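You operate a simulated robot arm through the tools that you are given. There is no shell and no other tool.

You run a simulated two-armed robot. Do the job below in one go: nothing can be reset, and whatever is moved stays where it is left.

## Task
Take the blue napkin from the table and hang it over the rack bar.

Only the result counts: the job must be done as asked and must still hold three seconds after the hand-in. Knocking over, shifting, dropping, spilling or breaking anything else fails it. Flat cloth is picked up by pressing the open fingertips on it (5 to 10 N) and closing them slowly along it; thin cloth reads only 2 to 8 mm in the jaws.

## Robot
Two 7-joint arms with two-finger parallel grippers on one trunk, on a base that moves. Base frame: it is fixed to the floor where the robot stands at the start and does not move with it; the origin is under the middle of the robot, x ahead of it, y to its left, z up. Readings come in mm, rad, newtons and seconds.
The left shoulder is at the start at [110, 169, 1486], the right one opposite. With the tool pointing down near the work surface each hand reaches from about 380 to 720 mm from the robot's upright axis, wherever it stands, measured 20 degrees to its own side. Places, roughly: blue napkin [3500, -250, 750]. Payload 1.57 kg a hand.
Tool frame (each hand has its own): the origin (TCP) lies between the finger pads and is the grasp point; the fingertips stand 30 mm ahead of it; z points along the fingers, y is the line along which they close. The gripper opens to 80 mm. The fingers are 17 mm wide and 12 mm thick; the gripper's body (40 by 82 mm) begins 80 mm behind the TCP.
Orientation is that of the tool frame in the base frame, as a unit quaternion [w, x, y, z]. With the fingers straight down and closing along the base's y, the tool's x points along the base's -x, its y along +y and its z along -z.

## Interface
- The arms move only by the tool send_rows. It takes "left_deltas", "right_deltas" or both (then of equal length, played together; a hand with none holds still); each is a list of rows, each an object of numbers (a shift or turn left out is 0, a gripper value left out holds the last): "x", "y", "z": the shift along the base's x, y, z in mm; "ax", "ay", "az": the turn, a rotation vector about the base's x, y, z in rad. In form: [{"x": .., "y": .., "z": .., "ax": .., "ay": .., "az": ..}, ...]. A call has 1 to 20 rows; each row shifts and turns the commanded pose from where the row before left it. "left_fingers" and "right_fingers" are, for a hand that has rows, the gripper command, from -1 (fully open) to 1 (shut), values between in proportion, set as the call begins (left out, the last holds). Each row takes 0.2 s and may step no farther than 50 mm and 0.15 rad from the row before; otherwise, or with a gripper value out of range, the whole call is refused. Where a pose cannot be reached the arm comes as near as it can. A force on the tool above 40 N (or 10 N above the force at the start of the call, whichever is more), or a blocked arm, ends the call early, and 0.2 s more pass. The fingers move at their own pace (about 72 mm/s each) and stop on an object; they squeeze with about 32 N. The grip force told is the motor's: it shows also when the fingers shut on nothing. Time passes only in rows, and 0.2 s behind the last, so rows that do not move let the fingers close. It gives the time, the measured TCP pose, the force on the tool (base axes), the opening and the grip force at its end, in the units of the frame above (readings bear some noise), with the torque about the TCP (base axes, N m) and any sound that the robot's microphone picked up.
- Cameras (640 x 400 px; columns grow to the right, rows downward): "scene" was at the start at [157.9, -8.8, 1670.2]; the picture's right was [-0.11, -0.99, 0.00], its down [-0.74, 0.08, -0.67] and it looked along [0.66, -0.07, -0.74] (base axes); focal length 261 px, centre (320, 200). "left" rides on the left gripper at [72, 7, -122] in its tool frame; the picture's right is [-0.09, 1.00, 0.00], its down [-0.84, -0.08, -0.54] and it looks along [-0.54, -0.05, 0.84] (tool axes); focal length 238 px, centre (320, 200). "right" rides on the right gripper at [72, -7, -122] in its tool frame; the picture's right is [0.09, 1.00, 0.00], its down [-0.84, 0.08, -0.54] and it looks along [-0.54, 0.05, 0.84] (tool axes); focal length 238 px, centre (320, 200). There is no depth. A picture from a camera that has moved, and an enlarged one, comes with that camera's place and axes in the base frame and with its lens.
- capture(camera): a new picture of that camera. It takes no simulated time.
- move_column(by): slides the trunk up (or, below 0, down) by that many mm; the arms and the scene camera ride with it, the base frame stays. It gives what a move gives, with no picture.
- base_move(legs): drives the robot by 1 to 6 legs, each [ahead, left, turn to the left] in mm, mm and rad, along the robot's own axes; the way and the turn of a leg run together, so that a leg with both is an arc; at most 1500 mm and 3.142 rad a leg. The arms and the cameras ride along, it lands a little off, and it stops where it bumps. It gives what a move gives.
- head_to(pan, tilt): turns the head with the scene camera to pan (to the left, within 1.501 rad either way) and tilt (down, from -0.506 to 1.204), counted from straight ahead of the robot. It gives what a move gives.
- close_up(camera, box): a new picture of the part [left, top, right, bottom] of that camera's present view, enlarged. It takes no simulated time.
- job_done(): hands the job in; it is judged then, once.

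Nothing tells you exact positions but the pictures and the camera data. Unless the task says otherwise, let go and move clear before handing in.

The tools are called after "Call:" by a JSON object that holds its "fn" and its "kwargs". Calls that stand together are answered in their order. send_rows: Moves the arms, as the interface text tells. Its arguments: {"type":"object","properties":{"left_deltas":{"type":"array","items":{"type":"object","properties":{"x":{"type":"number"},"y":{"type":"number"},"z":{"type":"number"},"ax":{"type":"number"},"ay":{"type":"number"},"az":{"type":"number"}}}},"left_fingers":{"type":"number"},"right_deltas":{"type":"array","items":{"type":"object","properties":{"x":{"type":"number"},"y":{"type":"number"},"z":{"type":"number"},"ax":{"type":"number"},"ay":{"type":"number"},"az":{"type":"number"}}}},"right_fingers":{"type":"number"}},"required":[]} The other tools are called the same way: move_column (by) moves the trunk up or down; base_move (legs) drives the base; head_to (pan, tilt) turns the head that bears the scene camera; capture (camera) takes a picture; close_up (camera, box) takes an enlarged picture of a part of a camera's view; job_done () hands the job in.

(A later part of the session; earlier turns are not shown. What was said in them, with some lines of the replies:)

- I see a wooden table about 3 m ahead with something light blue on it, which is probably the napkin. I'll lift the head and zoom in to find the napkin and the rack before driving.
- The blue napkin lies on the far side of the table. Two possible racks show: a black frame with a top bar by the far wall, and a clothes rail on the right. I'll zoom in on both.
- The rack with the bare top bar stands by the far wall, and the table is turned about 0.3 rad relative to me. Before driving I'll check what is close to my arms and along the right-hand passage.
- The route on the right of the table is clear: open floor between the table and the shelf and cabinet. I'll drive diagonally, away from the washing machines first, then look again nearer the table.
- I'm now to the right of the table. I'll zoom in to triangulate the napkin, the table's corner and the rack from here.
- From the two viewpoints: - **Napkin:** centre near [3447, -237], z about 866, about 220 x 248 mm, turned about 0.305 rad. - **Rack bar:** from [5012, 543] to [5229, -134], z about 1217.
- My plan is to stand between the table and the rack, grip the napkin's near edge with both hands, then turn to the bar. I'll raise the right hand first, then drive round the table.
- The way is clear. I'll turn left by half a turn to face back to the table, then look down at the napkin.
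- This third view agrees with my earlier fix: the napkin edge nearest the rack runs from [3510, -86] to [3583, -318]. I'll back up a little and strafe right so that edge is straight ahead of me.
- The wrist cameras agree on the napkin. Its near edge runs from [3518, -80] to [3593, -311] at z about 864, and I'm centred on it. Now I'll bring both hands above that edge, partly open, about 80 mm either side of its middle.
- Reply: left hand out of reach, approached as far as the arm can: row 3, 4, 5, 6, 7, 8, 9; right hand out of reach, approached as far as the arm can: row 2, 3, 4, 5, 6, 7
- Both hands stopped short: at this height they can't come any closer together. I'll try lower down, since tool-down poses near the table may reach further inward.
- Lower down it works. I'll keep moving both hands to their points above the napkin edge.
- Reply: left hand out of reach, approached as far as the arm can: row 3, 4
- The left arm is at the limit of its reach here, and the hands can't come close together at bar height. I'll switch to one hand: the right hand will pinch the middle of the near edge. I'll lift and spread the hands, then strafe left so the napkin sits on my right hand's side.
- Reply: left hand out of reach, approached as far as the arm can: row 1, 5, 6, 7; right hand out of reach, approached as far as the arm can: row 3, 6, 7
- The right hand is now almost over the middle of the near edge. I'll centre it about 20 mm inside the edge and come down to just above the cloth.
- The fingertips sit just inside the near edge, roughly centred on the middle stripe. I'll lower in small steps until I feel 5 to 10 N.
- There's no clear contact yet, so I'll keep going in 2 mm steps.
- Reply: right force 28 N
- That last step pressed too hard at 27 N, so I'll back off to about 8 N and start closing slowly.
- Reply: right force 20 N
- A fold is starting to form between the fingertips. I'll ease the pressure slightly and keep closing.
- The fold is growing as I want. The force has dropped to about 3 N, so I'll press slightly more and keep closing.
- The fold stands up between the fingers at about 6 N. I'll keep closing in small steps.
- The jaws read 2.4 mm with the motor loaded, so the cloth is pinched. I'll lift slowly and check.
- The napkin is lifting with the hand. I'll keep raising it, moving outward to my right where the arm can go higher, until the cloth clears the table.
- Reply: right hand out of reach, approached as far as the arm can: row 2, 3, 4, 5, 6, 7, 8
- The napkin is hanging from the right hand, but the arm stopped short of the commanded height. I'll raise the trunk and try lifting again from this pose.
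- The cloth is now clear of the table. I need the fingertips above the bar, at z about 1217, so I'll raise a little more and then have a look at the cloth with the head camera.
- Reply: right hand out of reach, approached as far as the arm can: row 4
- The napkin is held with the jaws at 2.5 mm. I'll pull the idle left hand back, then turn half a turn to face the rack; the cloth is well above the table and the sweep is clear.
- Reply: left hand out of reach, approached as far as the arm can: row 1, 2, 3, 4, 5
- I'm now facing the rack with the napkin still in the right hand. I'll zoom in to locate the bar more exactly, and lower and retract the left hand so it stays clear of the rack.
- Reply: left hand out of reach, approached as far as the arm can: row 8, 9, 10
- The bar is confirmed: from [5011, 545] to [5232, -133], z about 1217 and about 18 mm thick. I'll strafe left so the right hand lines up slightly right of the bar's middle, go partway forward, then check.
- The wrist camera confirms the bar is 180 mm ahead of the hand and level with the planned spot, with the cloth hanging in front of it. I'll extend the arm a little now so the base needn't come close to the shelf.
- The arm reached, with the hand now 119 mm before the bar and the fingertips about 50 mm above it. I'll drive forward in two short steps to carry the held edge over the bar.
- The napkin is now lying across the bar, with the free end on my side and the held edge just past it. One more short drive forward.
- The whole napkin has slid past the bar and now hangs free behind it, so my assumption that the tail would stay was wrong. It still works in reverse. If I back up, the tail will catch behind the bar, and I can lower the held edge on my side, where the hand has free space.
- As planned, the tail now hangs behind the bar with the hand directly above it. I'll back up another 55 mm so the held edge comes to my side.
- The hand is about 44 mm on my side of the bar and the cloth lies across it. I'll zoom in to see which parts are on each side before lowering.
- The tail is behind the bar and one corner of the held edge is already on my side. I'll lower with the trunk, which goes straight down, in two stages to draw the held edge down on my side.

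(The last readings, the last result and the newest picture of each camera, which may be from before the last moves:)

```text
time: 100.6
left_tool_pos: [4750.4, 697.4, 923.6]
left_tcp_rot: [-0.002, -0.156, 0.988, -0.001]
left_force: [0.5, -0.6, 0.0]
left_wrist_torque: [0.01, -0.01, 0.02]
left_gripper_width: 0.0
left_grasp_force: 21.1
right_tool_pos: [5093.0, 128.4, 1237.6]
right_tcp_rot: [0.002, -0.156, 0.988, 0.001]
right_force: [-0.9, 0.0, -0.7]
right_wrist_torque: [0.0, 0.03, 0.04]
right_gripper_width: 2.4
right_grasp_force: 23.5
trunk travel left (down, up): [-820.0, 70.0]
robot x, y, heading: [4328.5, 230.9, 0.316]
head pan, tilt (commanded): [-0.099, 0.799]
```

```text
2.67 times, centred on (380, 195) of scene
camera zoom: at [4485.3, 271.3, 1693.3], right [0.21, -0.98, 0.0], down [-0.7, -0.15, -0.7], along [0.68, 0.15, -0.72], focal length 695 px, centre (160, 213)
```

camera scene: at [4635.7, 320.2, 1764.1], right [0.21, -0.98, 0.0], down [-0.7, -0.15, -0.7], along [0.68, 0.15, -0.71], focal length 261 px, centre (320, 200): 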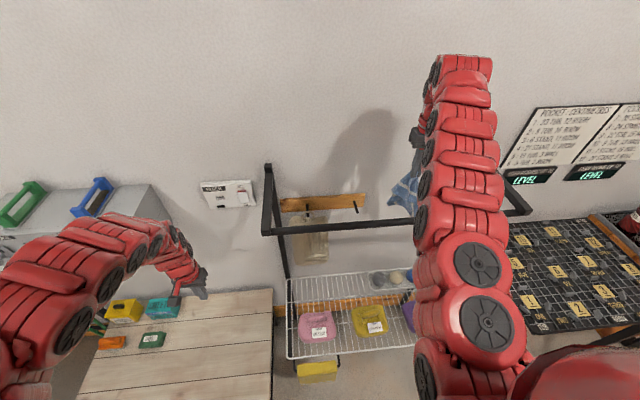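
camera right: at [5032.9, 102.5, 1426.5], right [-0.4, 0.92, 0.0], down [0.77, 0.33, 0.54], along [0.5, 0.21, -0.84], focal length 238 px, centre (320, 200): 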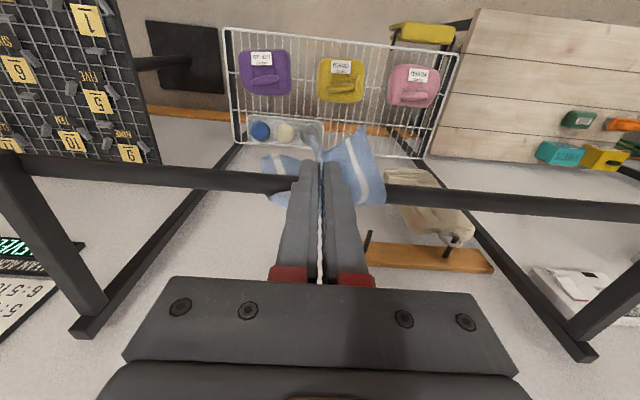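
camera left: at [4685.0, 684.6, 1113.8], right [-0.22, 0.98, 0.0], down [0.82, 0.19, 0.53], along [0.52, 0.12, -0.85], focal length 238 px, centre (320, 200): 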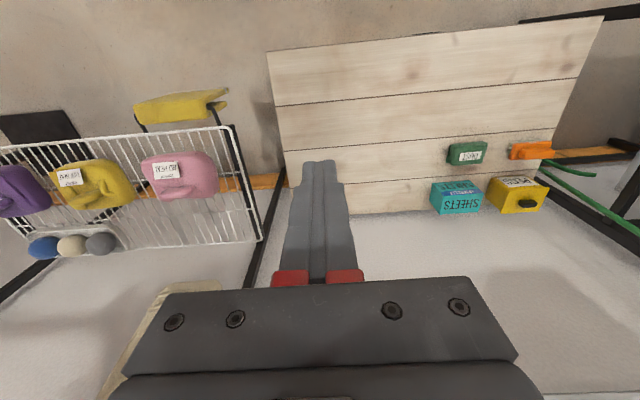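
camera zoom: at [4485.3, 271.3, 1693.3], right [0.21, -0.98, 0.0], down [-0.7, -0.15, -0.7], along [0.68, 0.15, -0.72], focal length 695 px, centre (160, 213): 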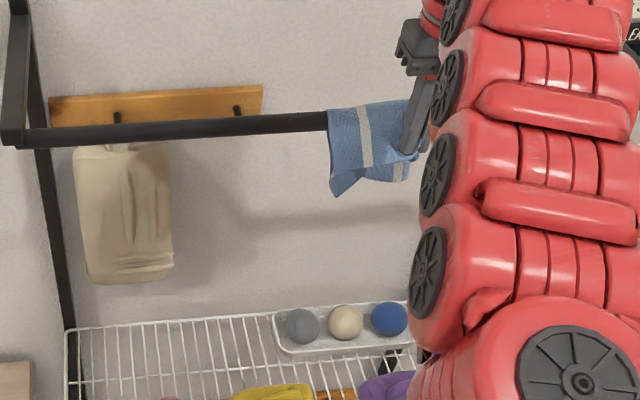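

The napkin now drapes over the bar on both sides of the fingers. I'll lower 55 mm more to even out the two sides.

Call:
{"fn": "move_column", "kwargs": {"by": -55}}

Call:
{"fn": "close_up", "kwargs": {"camera": "right", "box": [180, 70, 460, 245]}}

Call:
{"fn": "close_up", "kwargs": {"camera": "scene", "box": [260, 80, 500, 230]}}

```text
time: 101.6
left_tool_pos: [4749.5, 697.7, 870.5]
left_tcp_rot: [-0.002, -0.155, 0.988, -0.001]
left_force: [1.0, 0.5, -0.7]
left_wrist_torque: [0.0, -0.02, -0.01]
left_gripper_width: 0.0
left_grasp_force: 21.5
right_tool_pos: [5093.0, 129.0, 1184.4]
right_tcp_rot: [0.001, -0.157, 0.988, 0.0]
right_force: [-0.1, -0.3, 0.6]
right_wrist_torque: [0.0, 0.03, 0.03]
right_gripper_width: 2.5
right_grasp_force: 23.9
trunk travel left (down, up): [-765.0, 125.0]
robot x, y, heading: [4328.7, 228.2, 0.315]
head pan, tilt (commanded): [-0.099, 0.799]
```

```text
2.29 times, centred on (320, 158) of right
camera zoom: at [5025.4, 100.1, 1305.5], right [-0.4, 0.92, 0.0], down [0.77, 0.33, 0.55], along [0.5, 0.22, -0.84], focal length 545 px, centre (320, 297)
```

zoom: 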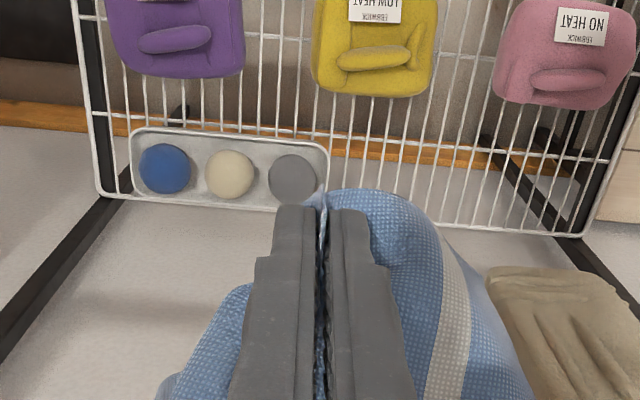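

```text
2.67 times, centred on (380, 155) of scene
camera zoom: at [4483.5, 270.7, 1638.5], right [0.21, -0.98, 0.0], down [-0.7, -0.15, -0.7], along [0.68, 0.15, -0.72], focal length 695 px, centre (160, 320)
```

zoom: 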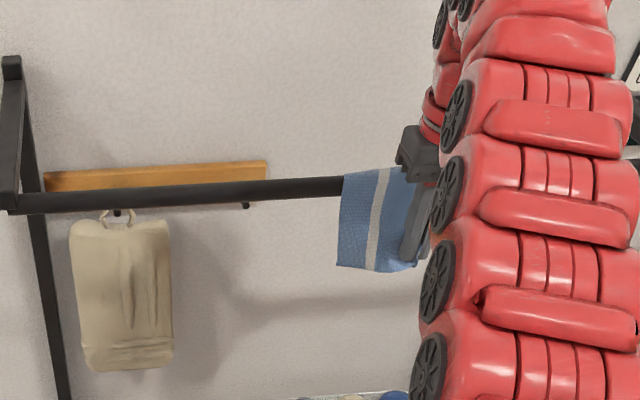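

Both sides are about even, with roughly 100 mm hanging on my side. I'll open the fingers slowly and watch how the cloth settles.

Call:
{"fn": "send_rows", "kwargs": {"right_deltas": [{}, {}], "right_fingers": 0.8}}

Call:
{"fn": "send_rows", "kwargs": {"right_deltas": [{}, {}], "right_fingers": 0.55}}

Call:
{"fn": "close_up", "kwargs": {"camera": "right", "box": [180, 70, 460, 245]}}

Call:
{"fn": "close_up", "kwargs": {"camera": "scene", "box": [260, 80, 500, 230]}}

```text
time: 102.2
left_tool_pos: [4750.4, 697.7, 867.9]
left_tcp_rot: [-0.002, -0.157, 0.988, -0.001]
left_force: [0.4, 0.8, -0.6]
left_wrist_torque: [0.0, 0.0, -0.01]
left_gripper_width: 0.0
left_grasp_force: 21.2
right_tool_pos: [5092.6, 128.4, 1184.0]
right_tcp_rot: [0.001, -0.157, 0.988, 0.0]
right_force: [-0.7, -0.2, 0.1]
right_wrist_torque: [-0.02, 0.0, 0.0]
right_gripper_width: 7.9
right_grasp_force: 0.0
trunk travel left (down, up): [-765.0, 125.0]
robot x, y, heading: [4330.2, 230.2, 0.312]
head pan, tilt (commanded): [-0.099, 0.799]
```

```text
time: 102.8
left_tool_pos: [4751.3, 697.2, 869.8]
left_tcp_rot: [-0.002, -0.156, 0.988, -0.001]
left_force: [-0.4, -0.3, 0.7]
left_wrist_torque: [-0.03, -0.01, -0.02]
left_gripper_width: 0.1
left_grasp_force: 21.1
right_tool_pos: [5092.5, 128.8, 1182.9]
right_tcp_rot: [0.001, -0.157, 0.988, 0.001]
right_force: [-0.7, 0.1, -0.1]
right_wrist_torque: [0.05, 0.01, 0.03]
right_gripper_width: 18.2
right_grasp_force: 0.1
trunk travel left (down, up): [-765.0, 125.0]
robot x, y, heading: [4330.8, 228.9, 0.315]
head pan, tilt (commanded): [-0.099, 0.799]
```

```text
2.29 times, centred on (320, 158) of right
camera zoom: at [5025.6, 100.2, 1305.3], right [-0.4, 0.92, 0.0], down [0.77, 0.33, 0.55], along [0.5, 0.22, -0.84], focal length 545 px, centre (320, 297)
```

zoom: 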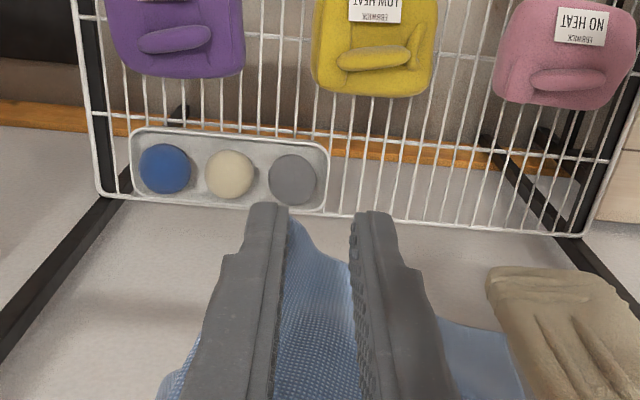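

```text
2.67 times, centred on (380, 155) of scene
camera zoom: at [4483.8, 270.9, 1638.4], right [0.21, -0.98, 0.0], down [-0.7, -0.15, -0.7], along [0.68, 0.15, -0.72], focal length 695 px, centre (160, 320)
```

zoom: 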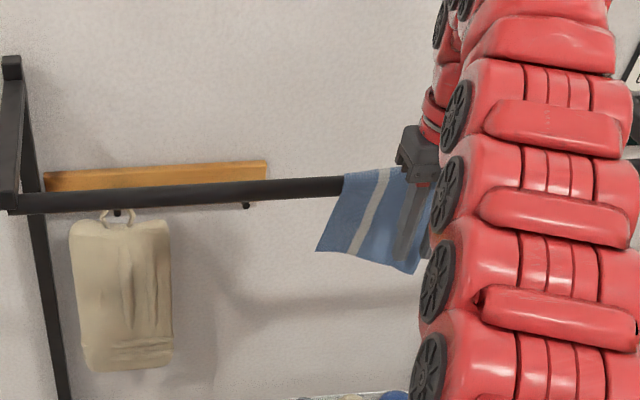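

The fingers have let go and the cloth has fallen back against the bar, behind the fingers. I'll let it settle and look again before moving.

Call:
{"fn": "send_rows", "kwargs": {"right_deltas": [{}, {}, {}, {}, {}]}}

Call:
{"fn": "close_up", "kwargs": {"camera": "right", "box": [140, 100, 500, 325]}}

Call:
{"fn": "close_up", "kwargs": {"camera": "scene", "box": [260, 80, 500, 230]}}

```text
time: 104.0
left_tool_pos: [4749.9, 697.1, 869.1]
left_tcp_rot: [-0.001, -0.157, 0.988, -0.001]
left_force: [0.3, -0.6, -0.3]
left_wrist_torque: [-0.03, 0.02, 0.0]
left_gripper_width: 0.0
left_grasp_force: 21.7
right_tool_pos: [5092.3, 128.3, 1184.3]
right_tcp_rot: [0.002, -0.156, 0.988, 0.0]
right_force: [0.4, 0.1, -1.0]
right_wrist_torque: [-0.02, 0.04, 0.06]
right_gripper_width: 18.2
right_grasp_force: 0.0
trunk travel left (down, up): [-765.0, 125.0]
robot x, y, heading: [4325.9, 229.7, 0.317]
head pan, tilt (commanded): [-0.099, 0.799]
```

```text
1.78 times, centred on (320, 212) of right
camera zoom: at [5025.7, 100.2, 1305.3], right [-0.4, 0.92, 0.0], down [0.77, 0.33, 0.55], along [0.5, 0.22, -0.84], focal length 424 px, centre (320, 178)
```

zoom: 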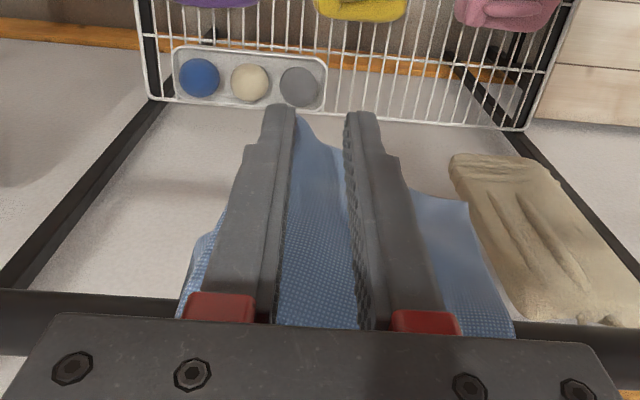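

```text
2.67 times, centred on (380, 155) of scene
camera zoom: at [4483.8, 270.9, 1638.4], right [0.21, -0.98, 0.0], down [-0.7, -0.15, -0.7], along [0.68, 0.15, -0.72], focal length 695 px, centre (160, 320)
```

zoom: 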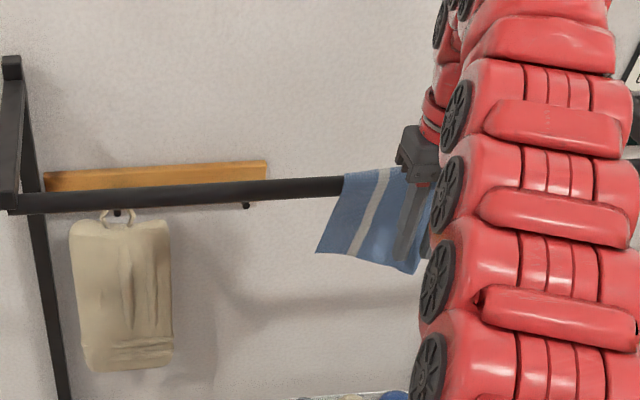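

The napkin has stayed put for over a second. The fingers are just in front of it, so I'll open a bit more and back straight away from the bar slowly.

Call:
{"fn": "send_rows", "kwargs": {"right_deltas": [{}, {}], "right_fingers": 0.3}}

Call:
{"fn": "send_rows", "kwargs": {"right_deltas": [{"x": -3.8, "y": -1.2}, {"x": -3.8, "y": -1.2}, {"x": -3.8, "y": -1.2}, {}]}}

Call:
{"fn": "close_up", "kwargs": {"camera": "right", "box": [140, 100, 500, 325]}}

Call:
{"fn": "close_up", "kwargs": {"camera": "scene", "box": [260, 80, 500, 230]}}

```text
time: 104.6
left_tool_pos: [4750.1, 696.7, 868.8]
left_tcp_rot: [-0.001, -0.157, 0.988, -0.002]
left_force: [0.2, 0.3, 0.1]
left_wrist_torque: [0.01, 0.04, -0.02]
left_gripper_width: 0.1
left_grasp_force: 21.2
right_tool_pos: [5093.1, 130.3, 1183.3]
right_tcp_rot: [0.002, -0.156, 0.988, 0.0]
right_force: [-0.3, -0.4, 0.7]
right_wrist_torque: [0.01, -0.02, -0.01]
right_gripper_width: 28.1
right_grasp_force: 0.1
trunk travel left (down, up): [-765.0, 125.0]
robot x, y, heading: [4326.9, 226.9, 0.315]
head pan, tilt (commanded): [-0.099, 0.799]
```

```text
time: 105.6
left_tool_pos: [4747.8, 697.2, 869.3]
left_tcp_rot: [-0.002, -0.157, 0.988, -0.001]
left_force: [-0.8, 0.3, -0.1]
left_wrist_torque: [0.03, -0.02, -0.03]
left_gripper_width: 0.0
left_grasp_force: 21.0
right_tool_pos: [5080.8, 124.7, 1184.4]
right_tcp_rot: [0.002, -0.156, 0.988, -0.001]
right_force: [0.2, -0.7, -0.5]
right_wrist_torque: [0.04, -0.04, -0.02]
right_gripper_width: 28.0
right_grasp_force: 0.0
trunk travel left (down, up): [-765.0, 125.0]
robot x, y, heading: [4328.5, 232.4, 0.316]
head pan, tilt (commanded): [-0.099, 0.799]
```

```text
1.78 times, centred on (320, 212) of right
camera zoom: at [5014.0, 96.3, 1305.5], right [-0.4, 0.92, 0.0], down [0.77, 0.33, 0.55], along [0.5, 0.21, -0.84], focal length 424 px, centre (320, 178)
```

zoom: 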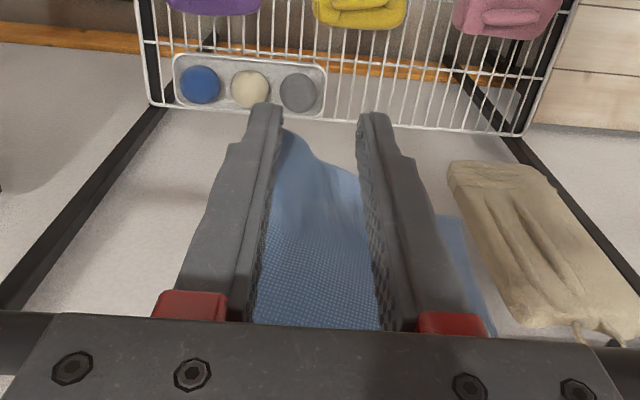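

```text
2.67 times, centred on (380, 155) of scene
camera zoom: at [4483.8, 270.8, 1638.4], right [0.21, -0.98, 0.0], down [-0.7, -0.15, -0.7], along [0.68, 0.15, -0.72], focal length 695 px, centre (160, 320)
```

zoom: 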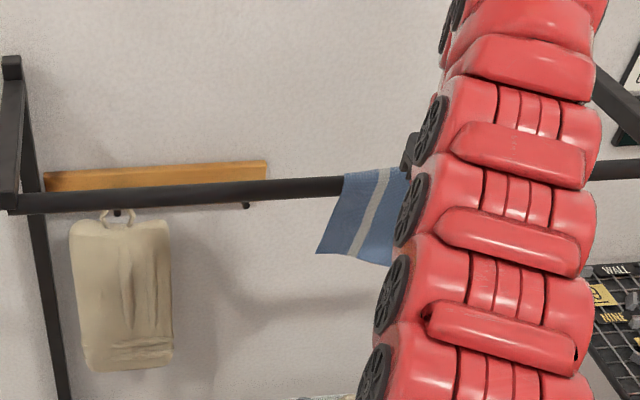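

The cloth did not follow the fingers. I'll back the base away and then inspect the napkin from a clear view.

Call:
{"fn": "base_move", "kwargs": {"legs": [[-40, 0, 0]]}}

Call:
{"fn": "capture", "kwargs": {"camera": "right"}}

Call:
{"fn": "base_move", "kwargs": {"legs": [[-160, 0, 0]]}}

Call:
{"fn": "capture", "kwargs": {"camera": "right"}}

Call:
{"fn": "capture", "kwargs": {"camera": "scene"}}

```text
time: 106.5
left_tool_pos: [4715.3, 685.1, 867.4]
left_tcp_rot: [-0.003, -0.157, 0.988, -0.001]
left_force: [1.1, -0.4, -0.1]
left_wrist_torque: [-0.01, 0.02, 0.0]
left_gripper_width: 0.0
left_grasp_force: 21.4
right_tool_pos: [5047.2, 114.5, 1181.5]
right_tcp_rot: [0.001, -0.157, 0.988, -0.001]
right_force: [-0.3, 0.2, 0.0]
right_wrist_torque: [-0.05, 0.05, 0.01]
right_gripper_width: 27.7
right_grasp_force: 0.0
trunk travel left (down, up): [-765.0, 125.0]
robot x, y, heading: [4291.2, 219.6, 0.31]
head pan, tilt (commanded): [-0.099, 0.799]
```

```text
taken
camera right: at [4980.9, 85.7, 1303.0], right [-0.4, 0.92, 0.0], down [0.77, 0.33, 0.54], along [0.5, 0.21, -0.84], focal length 238 px, centre (320, 200)
```

right: 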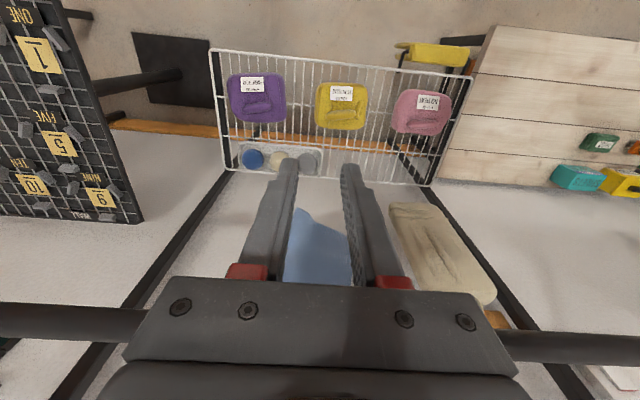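

```text
time: 107.9
left_tool_pos: [4560.0, 635.6, 867.6]
left_tcp_rot: [-0.002, -0.156, 0.988, -0.001]
left_force: [0.6, 0.4, 0.2]
left_wrist_torque: [0.01, 0.01, -0.01]
left_gripper_width: 0.2
left_grasp_force: 21.4
right_tool_pos: [4892.2, 62.4, 1183.5]
right_tcp_rot: [0.001, -0.156, 0.988, 0.0]
right_force: [0.4, 0.5, 0.7]
right_wrist_torque: [0.03, 0.03, 0.02]
right_gripper_width: 28.0
right_grasp_force: 0.0
trunk travel left (down, up): [-765.0, 125.0]
robot x, y, heading: [4136.1, 166.4, 0.308]
head pan, tilt (commanded): [-0.099, 0.799]
```

```text
taken
camera right: at [4824.4, 34.3, 1304.6], right [-0.4, 0.92, 0.0], down [0.77, 0.33, 0.54], along [0.5, 0.21, -0.84], focal length 238 px, centre (320, 200)
```

right: 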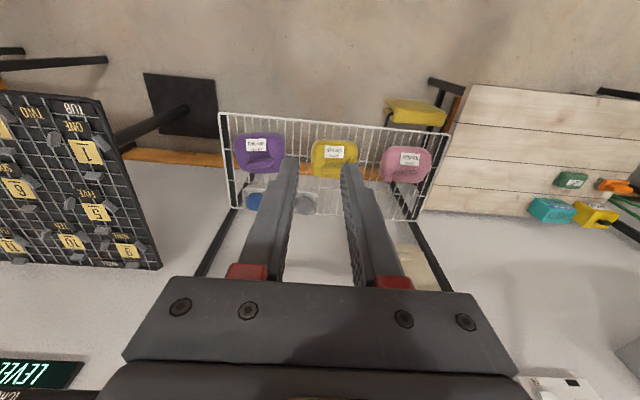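

```text
taken
camera scene: at [4294.7, 209.4, 1638.2], right [0.21, -0.98, 0.0], down [-0.7, -0.15, -0.7], along [0.68, 0.15, -0.72], focal length 261 px, centre (320, 200)
```

scene: 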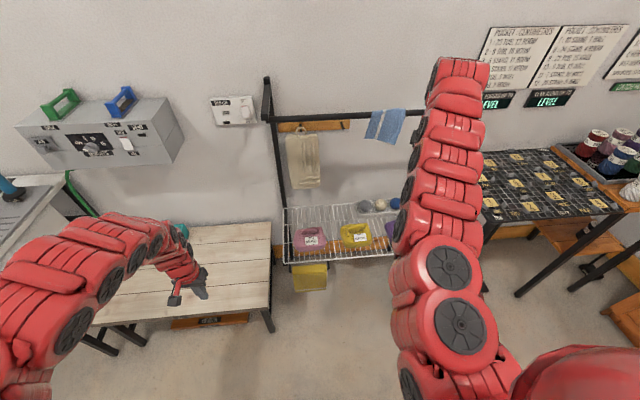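

The napkin hangs on the bar by itself. I'll zoom in to check how much hangs on each side.

Call:
{"fn": "close_up", "kwargs": {"camera": "scene", "box": [340, 80, 436, 140]}}

Call:
{"fn": "head_to", "kwargs": {"pan": -0.1, "tilt": 0.5}}

Call:
{"fn": "capture", "kwargs": {"camera": "scene"}}

```text
6.67 times, centred on (388, 110) of scene
camera zoom: at [4294.7, 209.4, 1638.2], right [0.21, -0.98, 0.0], down [-0.7, -0.15, -0.7], along [0.68, 0.15, -0.72], focal length 1738 px, centre (-133, 800)
```

zoom: 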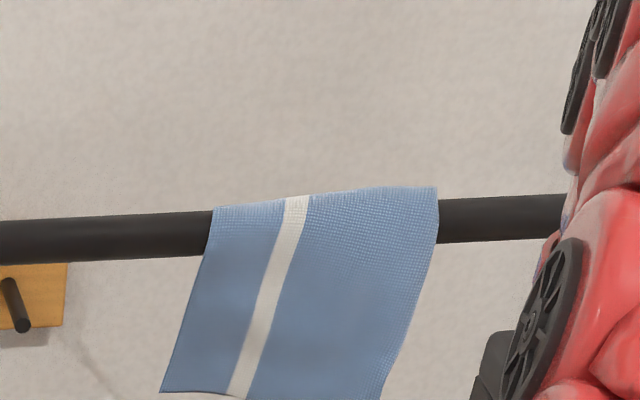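

```text
time: 108.7
left_tool_pos: [4560.4, 634.6, 869.5]
left_tcp_rot: [-0.001, -0.157, 0.988, -0.001]
left_force: [-0.1, -0.4, 0.3]
left_wrist_torque: [0.0, -0.02, 0.0]
left_gripper_width: 0.0
left_grasp_force: 20.8
right_tool_pos: [4889.7, 62.6, 1184.3]
right_tcp_rot: [0.002, -0.156, 0.988, 0.001]
right_force: [1.4, 0.0, 0.2]
right_wrist_torque: [-0.01, 0.0, 0.01]
right_gripper_width: 28.0
right_grasp_force: 0.0
trunk travel left (down, up): [-765.0, 125.0]
robot x, y, heading: [4136.9, 161.9, 0.313]
head pan, tilt (commanded): [-0.099, 0.499]
```

```text
taken
camera scene: at [4302.6, 210.8, 1664.4], right [0.21, -0.98, 0.0], down [-0.47, -0.1, -0.88], along [0.86, 0.19, -0.48], focal length 261 px, centre (320, 200)
```

scene: 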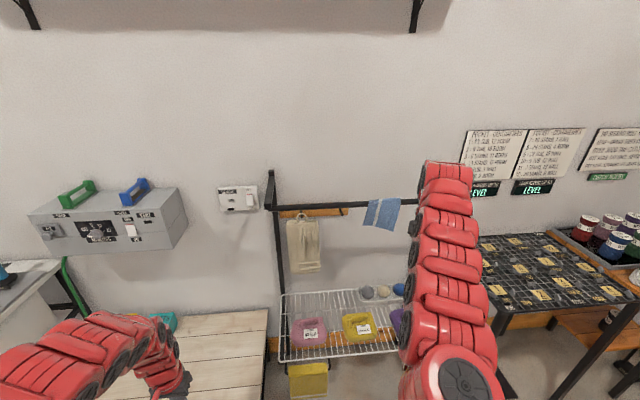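

On my side it hangs cleanly, but it covers only about 115 mm of the bar, so it may be folded. I'll raise the trunk and look from above with the right wrist camera.

Call:
{"fn": "move_column", "kwargs": {"by": 125}}

Call:
{"fn": "capture", "kwargs": {"camera": "right"}}

Call:
{"fn": "capture", "kwargs": {"camera": "scene"}}

```text
time: 110.2
left_tool_pos: [4559.4, 635.4, 994.0]
left_tcp_rot: [-0.002, -0.156, 0.988, -0.001]
left_force: [0.4, 0.6, 0.5]
left_wrist_torque: [-0.01, -0.01, 0.0]
left_gripper_width: 0.1
left_grasp_force: 21.4
right_tool_pos: [4891.1, 62.7, 1308.0]
right_tcp_rot: [0.002, -0.156, 0.988, 0.0]
right_force: [-0.4, -0.4, -0.9]
right_wrist_torque: [0.01, -0.02, -0.01]
right_gripper_width: 28.1
right_grasp_force: 0.0
trunk travel left (down, up): [-890.0, 0.0]
robot x, y, heading: [4140.4, 169.4, 0.315]
head pan, tilt (commanded): [-0.099, 0.499]
```

```text
taken
camera right: at [4823.2, 33.9, 1430.3], right [-0.39, 0.92, 0.0], down [0.77, 0.33, 0.54], along [0.5, 0.21, -0.84], focal length 238 px, centre (320, 200)
```

right: 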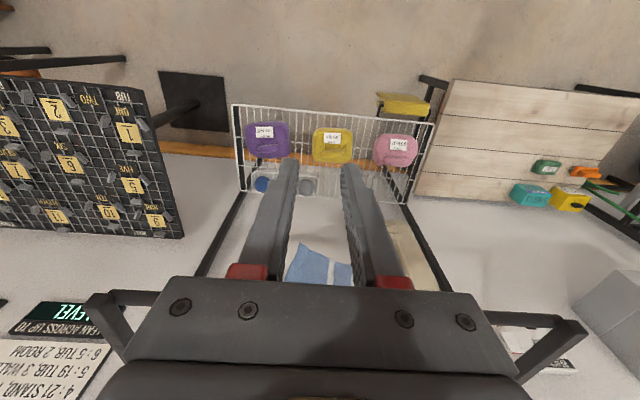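

```text
taken
camera scene: at [4303.3, 211.0, 1789.3], right [0.21, -0.98, 0.0], down [-0.47, -0.1, -0.88], along [0.86, 0.19, -0.48], focal length 261 px, centre (320, 200)
```

scene: 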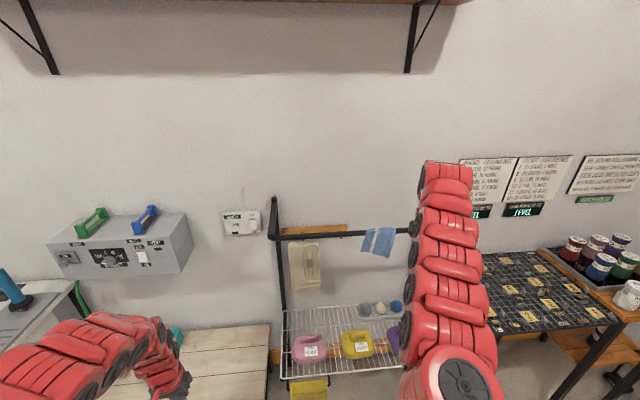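

I'll strafe right so the napkin sits between my arms and I can see it clearly from the head camera.

Call:
{"fn": "base_move", "kwargs": {"legs": [[0, 260, 0]]}}

Call:
{"fn": "capture", "kwargs": {"camera": "right"}}

Call:
{"fn": "capture", "kwargs": {"camera": "scene"}}

```text
time: 112.1
left_tool_pos: [4477.5, 880.2, 993.9]
left_tcp_rot: [-0.002, -0.158, 0.988, -0.001]
left_force: [-0.7, -0.9, 0.4]
left_wrist_torque: [0.0, 0.0, 0.03]
left_gripper_width: 0.0
left_grasp_force: 21.3
right_tool_pos: [4810.5, 309.4, 1308.4]
right_tcp_rot: [0.002, -0.158, 0.987, 0.0]
right_force: [0.5, -0.5, -0.4]
right_wrist_torque: [-0.02, 0.0, -0.01]
right_gripper_width: 28.2
right_grasp_force: 0.1
trunk travel left (down, up): [-890.0, 0.0]
robot x, y, heading: [4058.8, 410.8, 0.313]
head pan, tilt (commanded): [-0.099, 0.499]
```

```text
taken
camera right: at [4743.8, 281.1, 1430.0], right [-0.4, 0.92, 0.0], down [0.77, 0.33, 0.55], along [0.5, 0.22, -0.84], focal length 238 px, centre (320, 200)
```

right: 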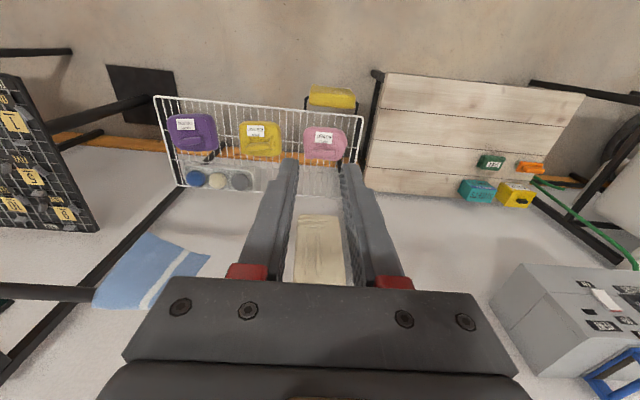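

```text
taken
camera scene: at [4223.3, 456.1, 1789.4], right [0.22, -0.98, 0.0], down [-0.47, -0.1, -0.88], along [0.86, 0.19, -0.48], focal length 261 px, centre (320, 200)
```

scene: 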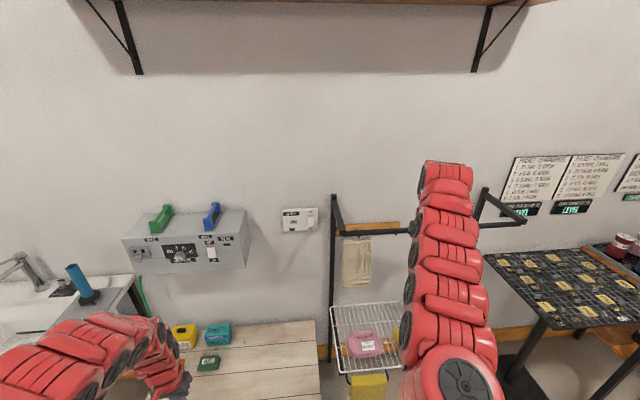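

I moved left instead of right by mistake, but nothing was touched, and the wrist camera now sees the napkin from the side. I'll zoom in there and then go the correct way.

Call:
{"fn": "close_up", "kwargs": {"camera": "right", "box": [40, 210, 232, 330]}}

Call:
{"fn": "base_move", "kwargs": {"legs": [[0, -510, 0]]}}

Call:
{"fn": "capture", "kwargs": {"camera": "scene"}}

Call:
{"fn": "capture", "kwargs": {"camera": "right"}}

```text
3.33 times, centred on (136, 270) of right
camera zoom: at [4743.8, 281.1, 1430.0], right [-0.4, 0.92, 0.0], down [0.77, 0.33, 0.55], along [0.5, 0.22, -0.84], focal length 794 px, centre (933, -33)
```

zoom: 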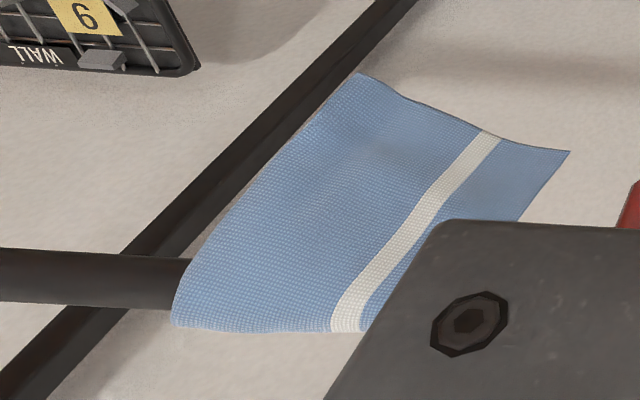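

```text
time: 115.1
left_tool_pos: [4635.8, 398.7, 993.6]
left_tcp_rot: [-0.001, -0.157, 0.988, -0.001]
left_force: [-0.3, -0.3, -0.3]
left_wrist_torque: [0.01, -0.02, -0.04]
left_gripper_width: 0.1
left_grasp_force: 21.1
right_tool_pos: [4967.9, -173.2, 1309.0]
right_tcp_rot: [0.002, -0.158, 0.987, -0.002]
right_force: [0.4, -0.5, -0.5]
right_wrist_torque: [0.0, -0.01, 0.0]
right_gripper_width: 28.0
right_grasp_force: 0.1
trunk travel left (down, up): [-890.0, 0.0]
robot x, y, heading: [4220.9, -71.2, 0.316]
head pan, tilt (commanded): [-0.099, 0.499]
```

```text
taken
camera scene: at [4380.6, -25.1, 1789.4], right [0.21, -0.98, 0.0], down [-0.47, -0.1, -0.88], along [0.86, 0.19, -0.48], focal length 261 px, centre (320, 200)
```

scene: 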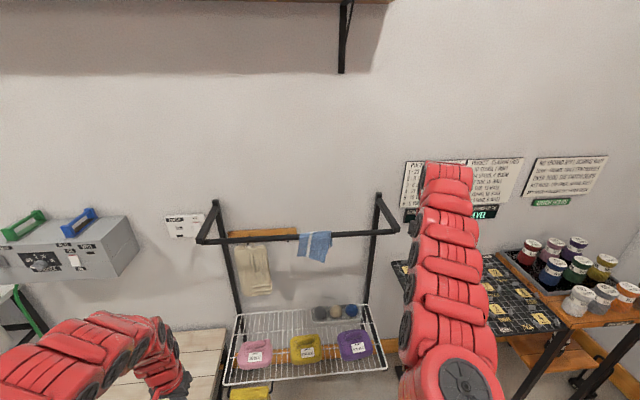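

```text
taken
camera right: at [4901.1, -201.4, 1430.7], right [-0.4, 0.92, 0.0], down [0.77, 0.33, 0.55], along [0.5, 0.22, -0.84], focal length 238 px, centre (320, 200)
```

right: 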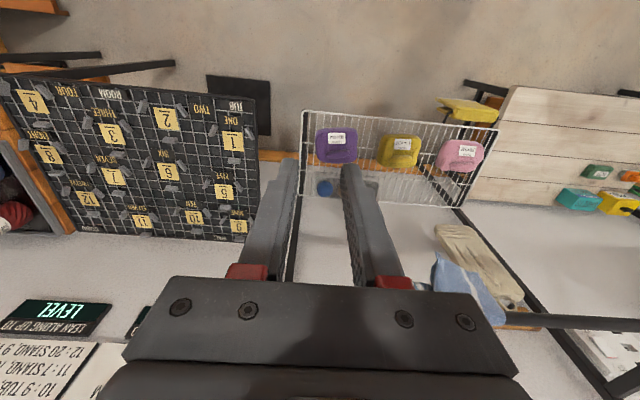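

Call:
{"fn": "close_up", "kwargs": {"camera": "scene", "box": [260, 210, 372, 280]}}

Call:
{"fn": "close_up", "kwargs": {"camera": "right", "box": [400, 230, 560, 330]}}

```text
5.71 times, centred on (316, 245) of scene
camera zoom: at [4380.6, -25.1, 1789.4], right [0.21, -0.98, 0.0], down [-0.47, -0.1, -0.88], along [0.86, 0.19, -0.48], focal length 1490 px, centre (343, -57)
```

zoom: 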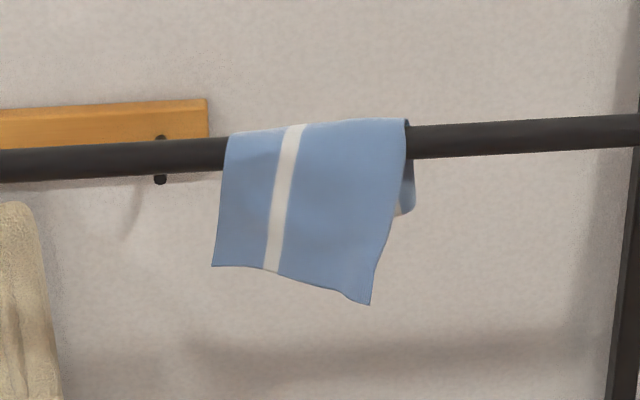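

```text
4.00 times, centred on (480, 280) of right
camera zoom: at [4901.1, -201.4, 1430.7], right [-0.4, 0.92, 0.0], down [0.77, 0.33, 0.55], along [0.5, 0.22, -0.84], focal length 953 px, centre (-320, -120)
```

zoom: 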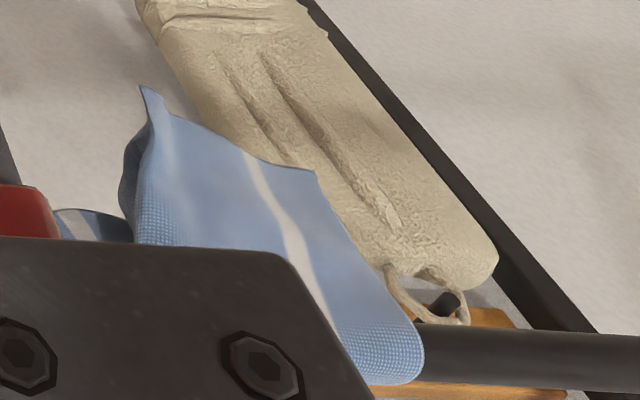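

The near side hangs about 110 mm down with a flap visible behind the bar, but the cloth looks folded in half by the pinch. I'll view it from the right, at an angle, to judge the far side.

Call:
{"fn": "base_move", "kwargs": {"legs": [[0, -480, 0]]}}

Call:
{"fn": "head_to", "kwargs": {"pan": 0.5, "tilt": 0.5}}

Call:
{"fn": "capture", "kwargs": {"camera": "scene"}}

```text
time: 117.9
left_tool_pos: [4783.1, -52.5, 994.6]
left_tcp_rot: [-0.001, -0.158, 0.987, 0.0]
left_force: [0.3, 0.5, 0.1]
left_wrist_torque: [-0.04, -0.01, 0.02]
left_gripper_width: 0.1
left_grasp_force: 21.3
right_tool_pos: [5116.4, -624.9, 1309.4]
right_tcp_rot: [0.002, -0.158, 0.987, -0.001]
right_force: [-0.1, 0.4, 1.0]
right_wrist_torque: [0.0, 0.02, 0.01]
right_gripper_width: 27.9
right_grasp_force: 0.0
trunk travel left (down, up): [-890.0, 0.0]
robot x, y, heading: [4360.6, -523.9, 0.317]
head pan, tilt (commanded): [-0.099, 0.499]
```

```text
time: 118.9
left_tool_pos: [4784.1, -54.5, 993.6]
left_tcp_rot: [-0.001, -0.158, 0.987, -0.001]
left_force: [-0.1, 0.2, -0.2]
left_wrist_torque: [0.0, 0.0, 0.0]
left_gripper_width: 0.0
left_grasp_force: 21.3
right_tool_pos: [5115.9, -625.4, 1309.5]
right_tcp_rot: [0.001, -0.158, 0.988, 0.0]
right_force: [0.2, 0.3, -0.1]
right_wrist_torque: [0.06, -0.03, -0.04]
right_gripper_width: 28.0
right_grasp_force: 0.1
trunk travel left (down, up): [-890.0, 0.0]
robot x, y, heading: [4363.5, -522.4, 0.313]
head pan, tilt (commanded): [0.499, 0.499]
```

```text
taken
camera scene: at [4502.7, -432.5, 1789.4], right [0.73, -0.69, 0.0], down [-0.33, -0.35, -0.88], along [0.6, 0.64, -0.48], focal length 261 px, centre (320, 200)
```

scene: 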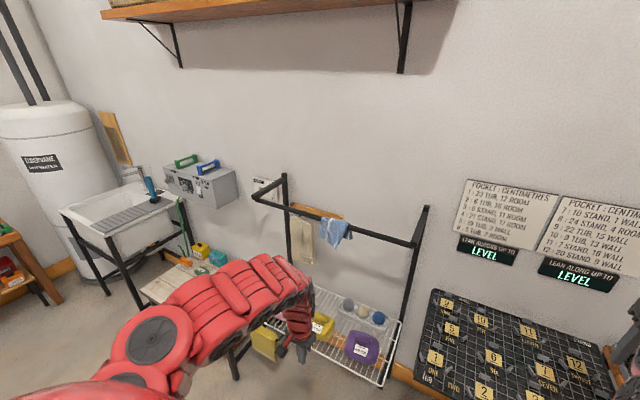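

Call:
{"fn": "close_up", "kwargs": {"camera": "scene", "box": [296, 200, 376, 250]}}

```text
8.00 times, centred on (336, 225) of scene
camera zoom: at [4502.7, -432.5, 1789.4], right [0.73, -0.69, 0.0], down [-0.33, -0.35, -0.88], along [0.6, 0.64, -0.48], focal length 2086 px, centre (192, 0)
```

zoom: 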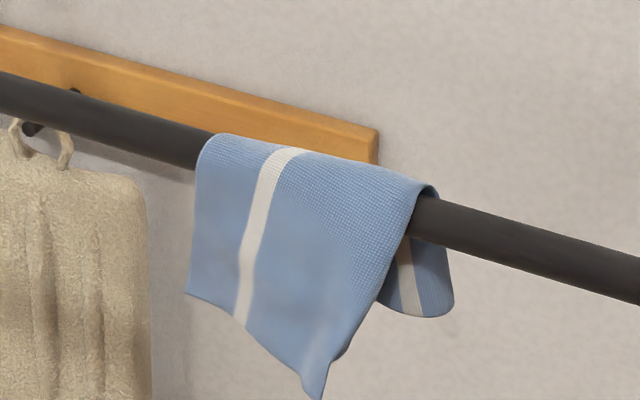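

From this angle I can see it hanging over the round bar: about 105 mm on my side and 84 mm behind, with no contact with the hands. I'll wait about two seconds and check it stays the same before handing in.

Call:
{"fn": "send_rows", "kwargs": {"right_deltas": [{}, {}, {}, {}, {}, {}, {}, {}, {}, {}, {}, {}, {}, {}, {}]}}

Call:
{"fn": "close_up", "kwargs": {"camera": "scene", "box": [296, 200, 376, 250]}}

Call:
{"fn": "close_up", "kwargs": {"camera": "scene", "box": [240, 160, 480, 400]}}

```text
time: 122.1
left_tool_pos: [4784.9, -55.0, 994.0]
left_tcp_rot: [-0.001, -0.158, 0.987, 0.0]
left_force: [0.3, 0.0, 0.4]
left_wrist_torque: [0.01, 0.0, -0.01]
left_gripper_width: 0.1
left_grasp_force: 21.3
right_tool_pos: [5116.1, -626.5, 1309.0]
right_tcp_rot: [0.002, -0.157, 0.988, 0.0]
right_force: [0.3, -0.4, -0.2]
right_wrist_torque: [0.02, -0.03, 0.01]
right_gripper_width: 28.1
right_grasp_force: 0.1
trunk travel left (down, up): [-890.0, 0.0]
robot x, y, heading: [4363.6, -522.9, 0.316]
head pan, tilt (commanded): [0.499, 0.499]
```

```text
8.00 times, centred on (336, 225) of scene
camera zoom: at [4502.7, -432.8, 1789.4], right [0.73, -0.69, 0.0], down [-0.33, -0.35, -0.88], along [0.6, 0.64, -0.48], focal length 2086 px, centre (192, 0)
```

zoom: 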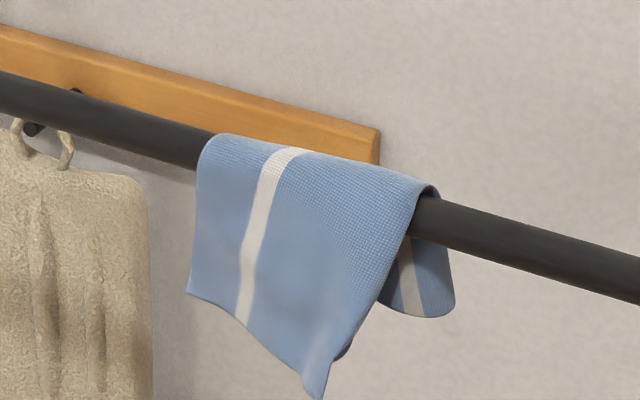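

```text
1.67 times, centred on (360, 280) of scene
camera zoom: at [4502.7, -432.8, 1789.4], right [0.73, -0.69, 0.0], down [-0.33, -0.35, -0.88], along [0.6, 0.64, -0.48], focal length 434 px, centre (253, 67)
```

zoom: 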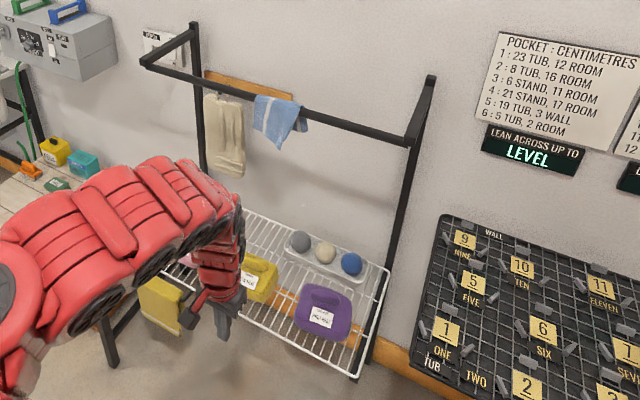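

The napkin hasn't moved: it hangs over the rack bar with cloth on both sides, and both hands are clear of it. The shelf items and towel are undisturbed, so I'm handing in.

Call:
{"fn": "job_done", "kwargs": {}}

```text
The job is handed in.
```

The blue napkin is off the table and hanging over the rack bar. About 105 mm hangs on the front side and about 84 mm behind.

The napkin is folded roughly in half across its width, because I picked it up with one hand and the pinch left a fold. It covers about 115 mm of the bar rather than its full 243 mm. I left it that way because smoothing it out risked pulling it off.

It didn't move in the roughly 18 seconds between letting go and handing in, and both hands were well clear by then. I saw nothing else shifted or touched along the way. The job is handed in, but no verdict has come back yet.
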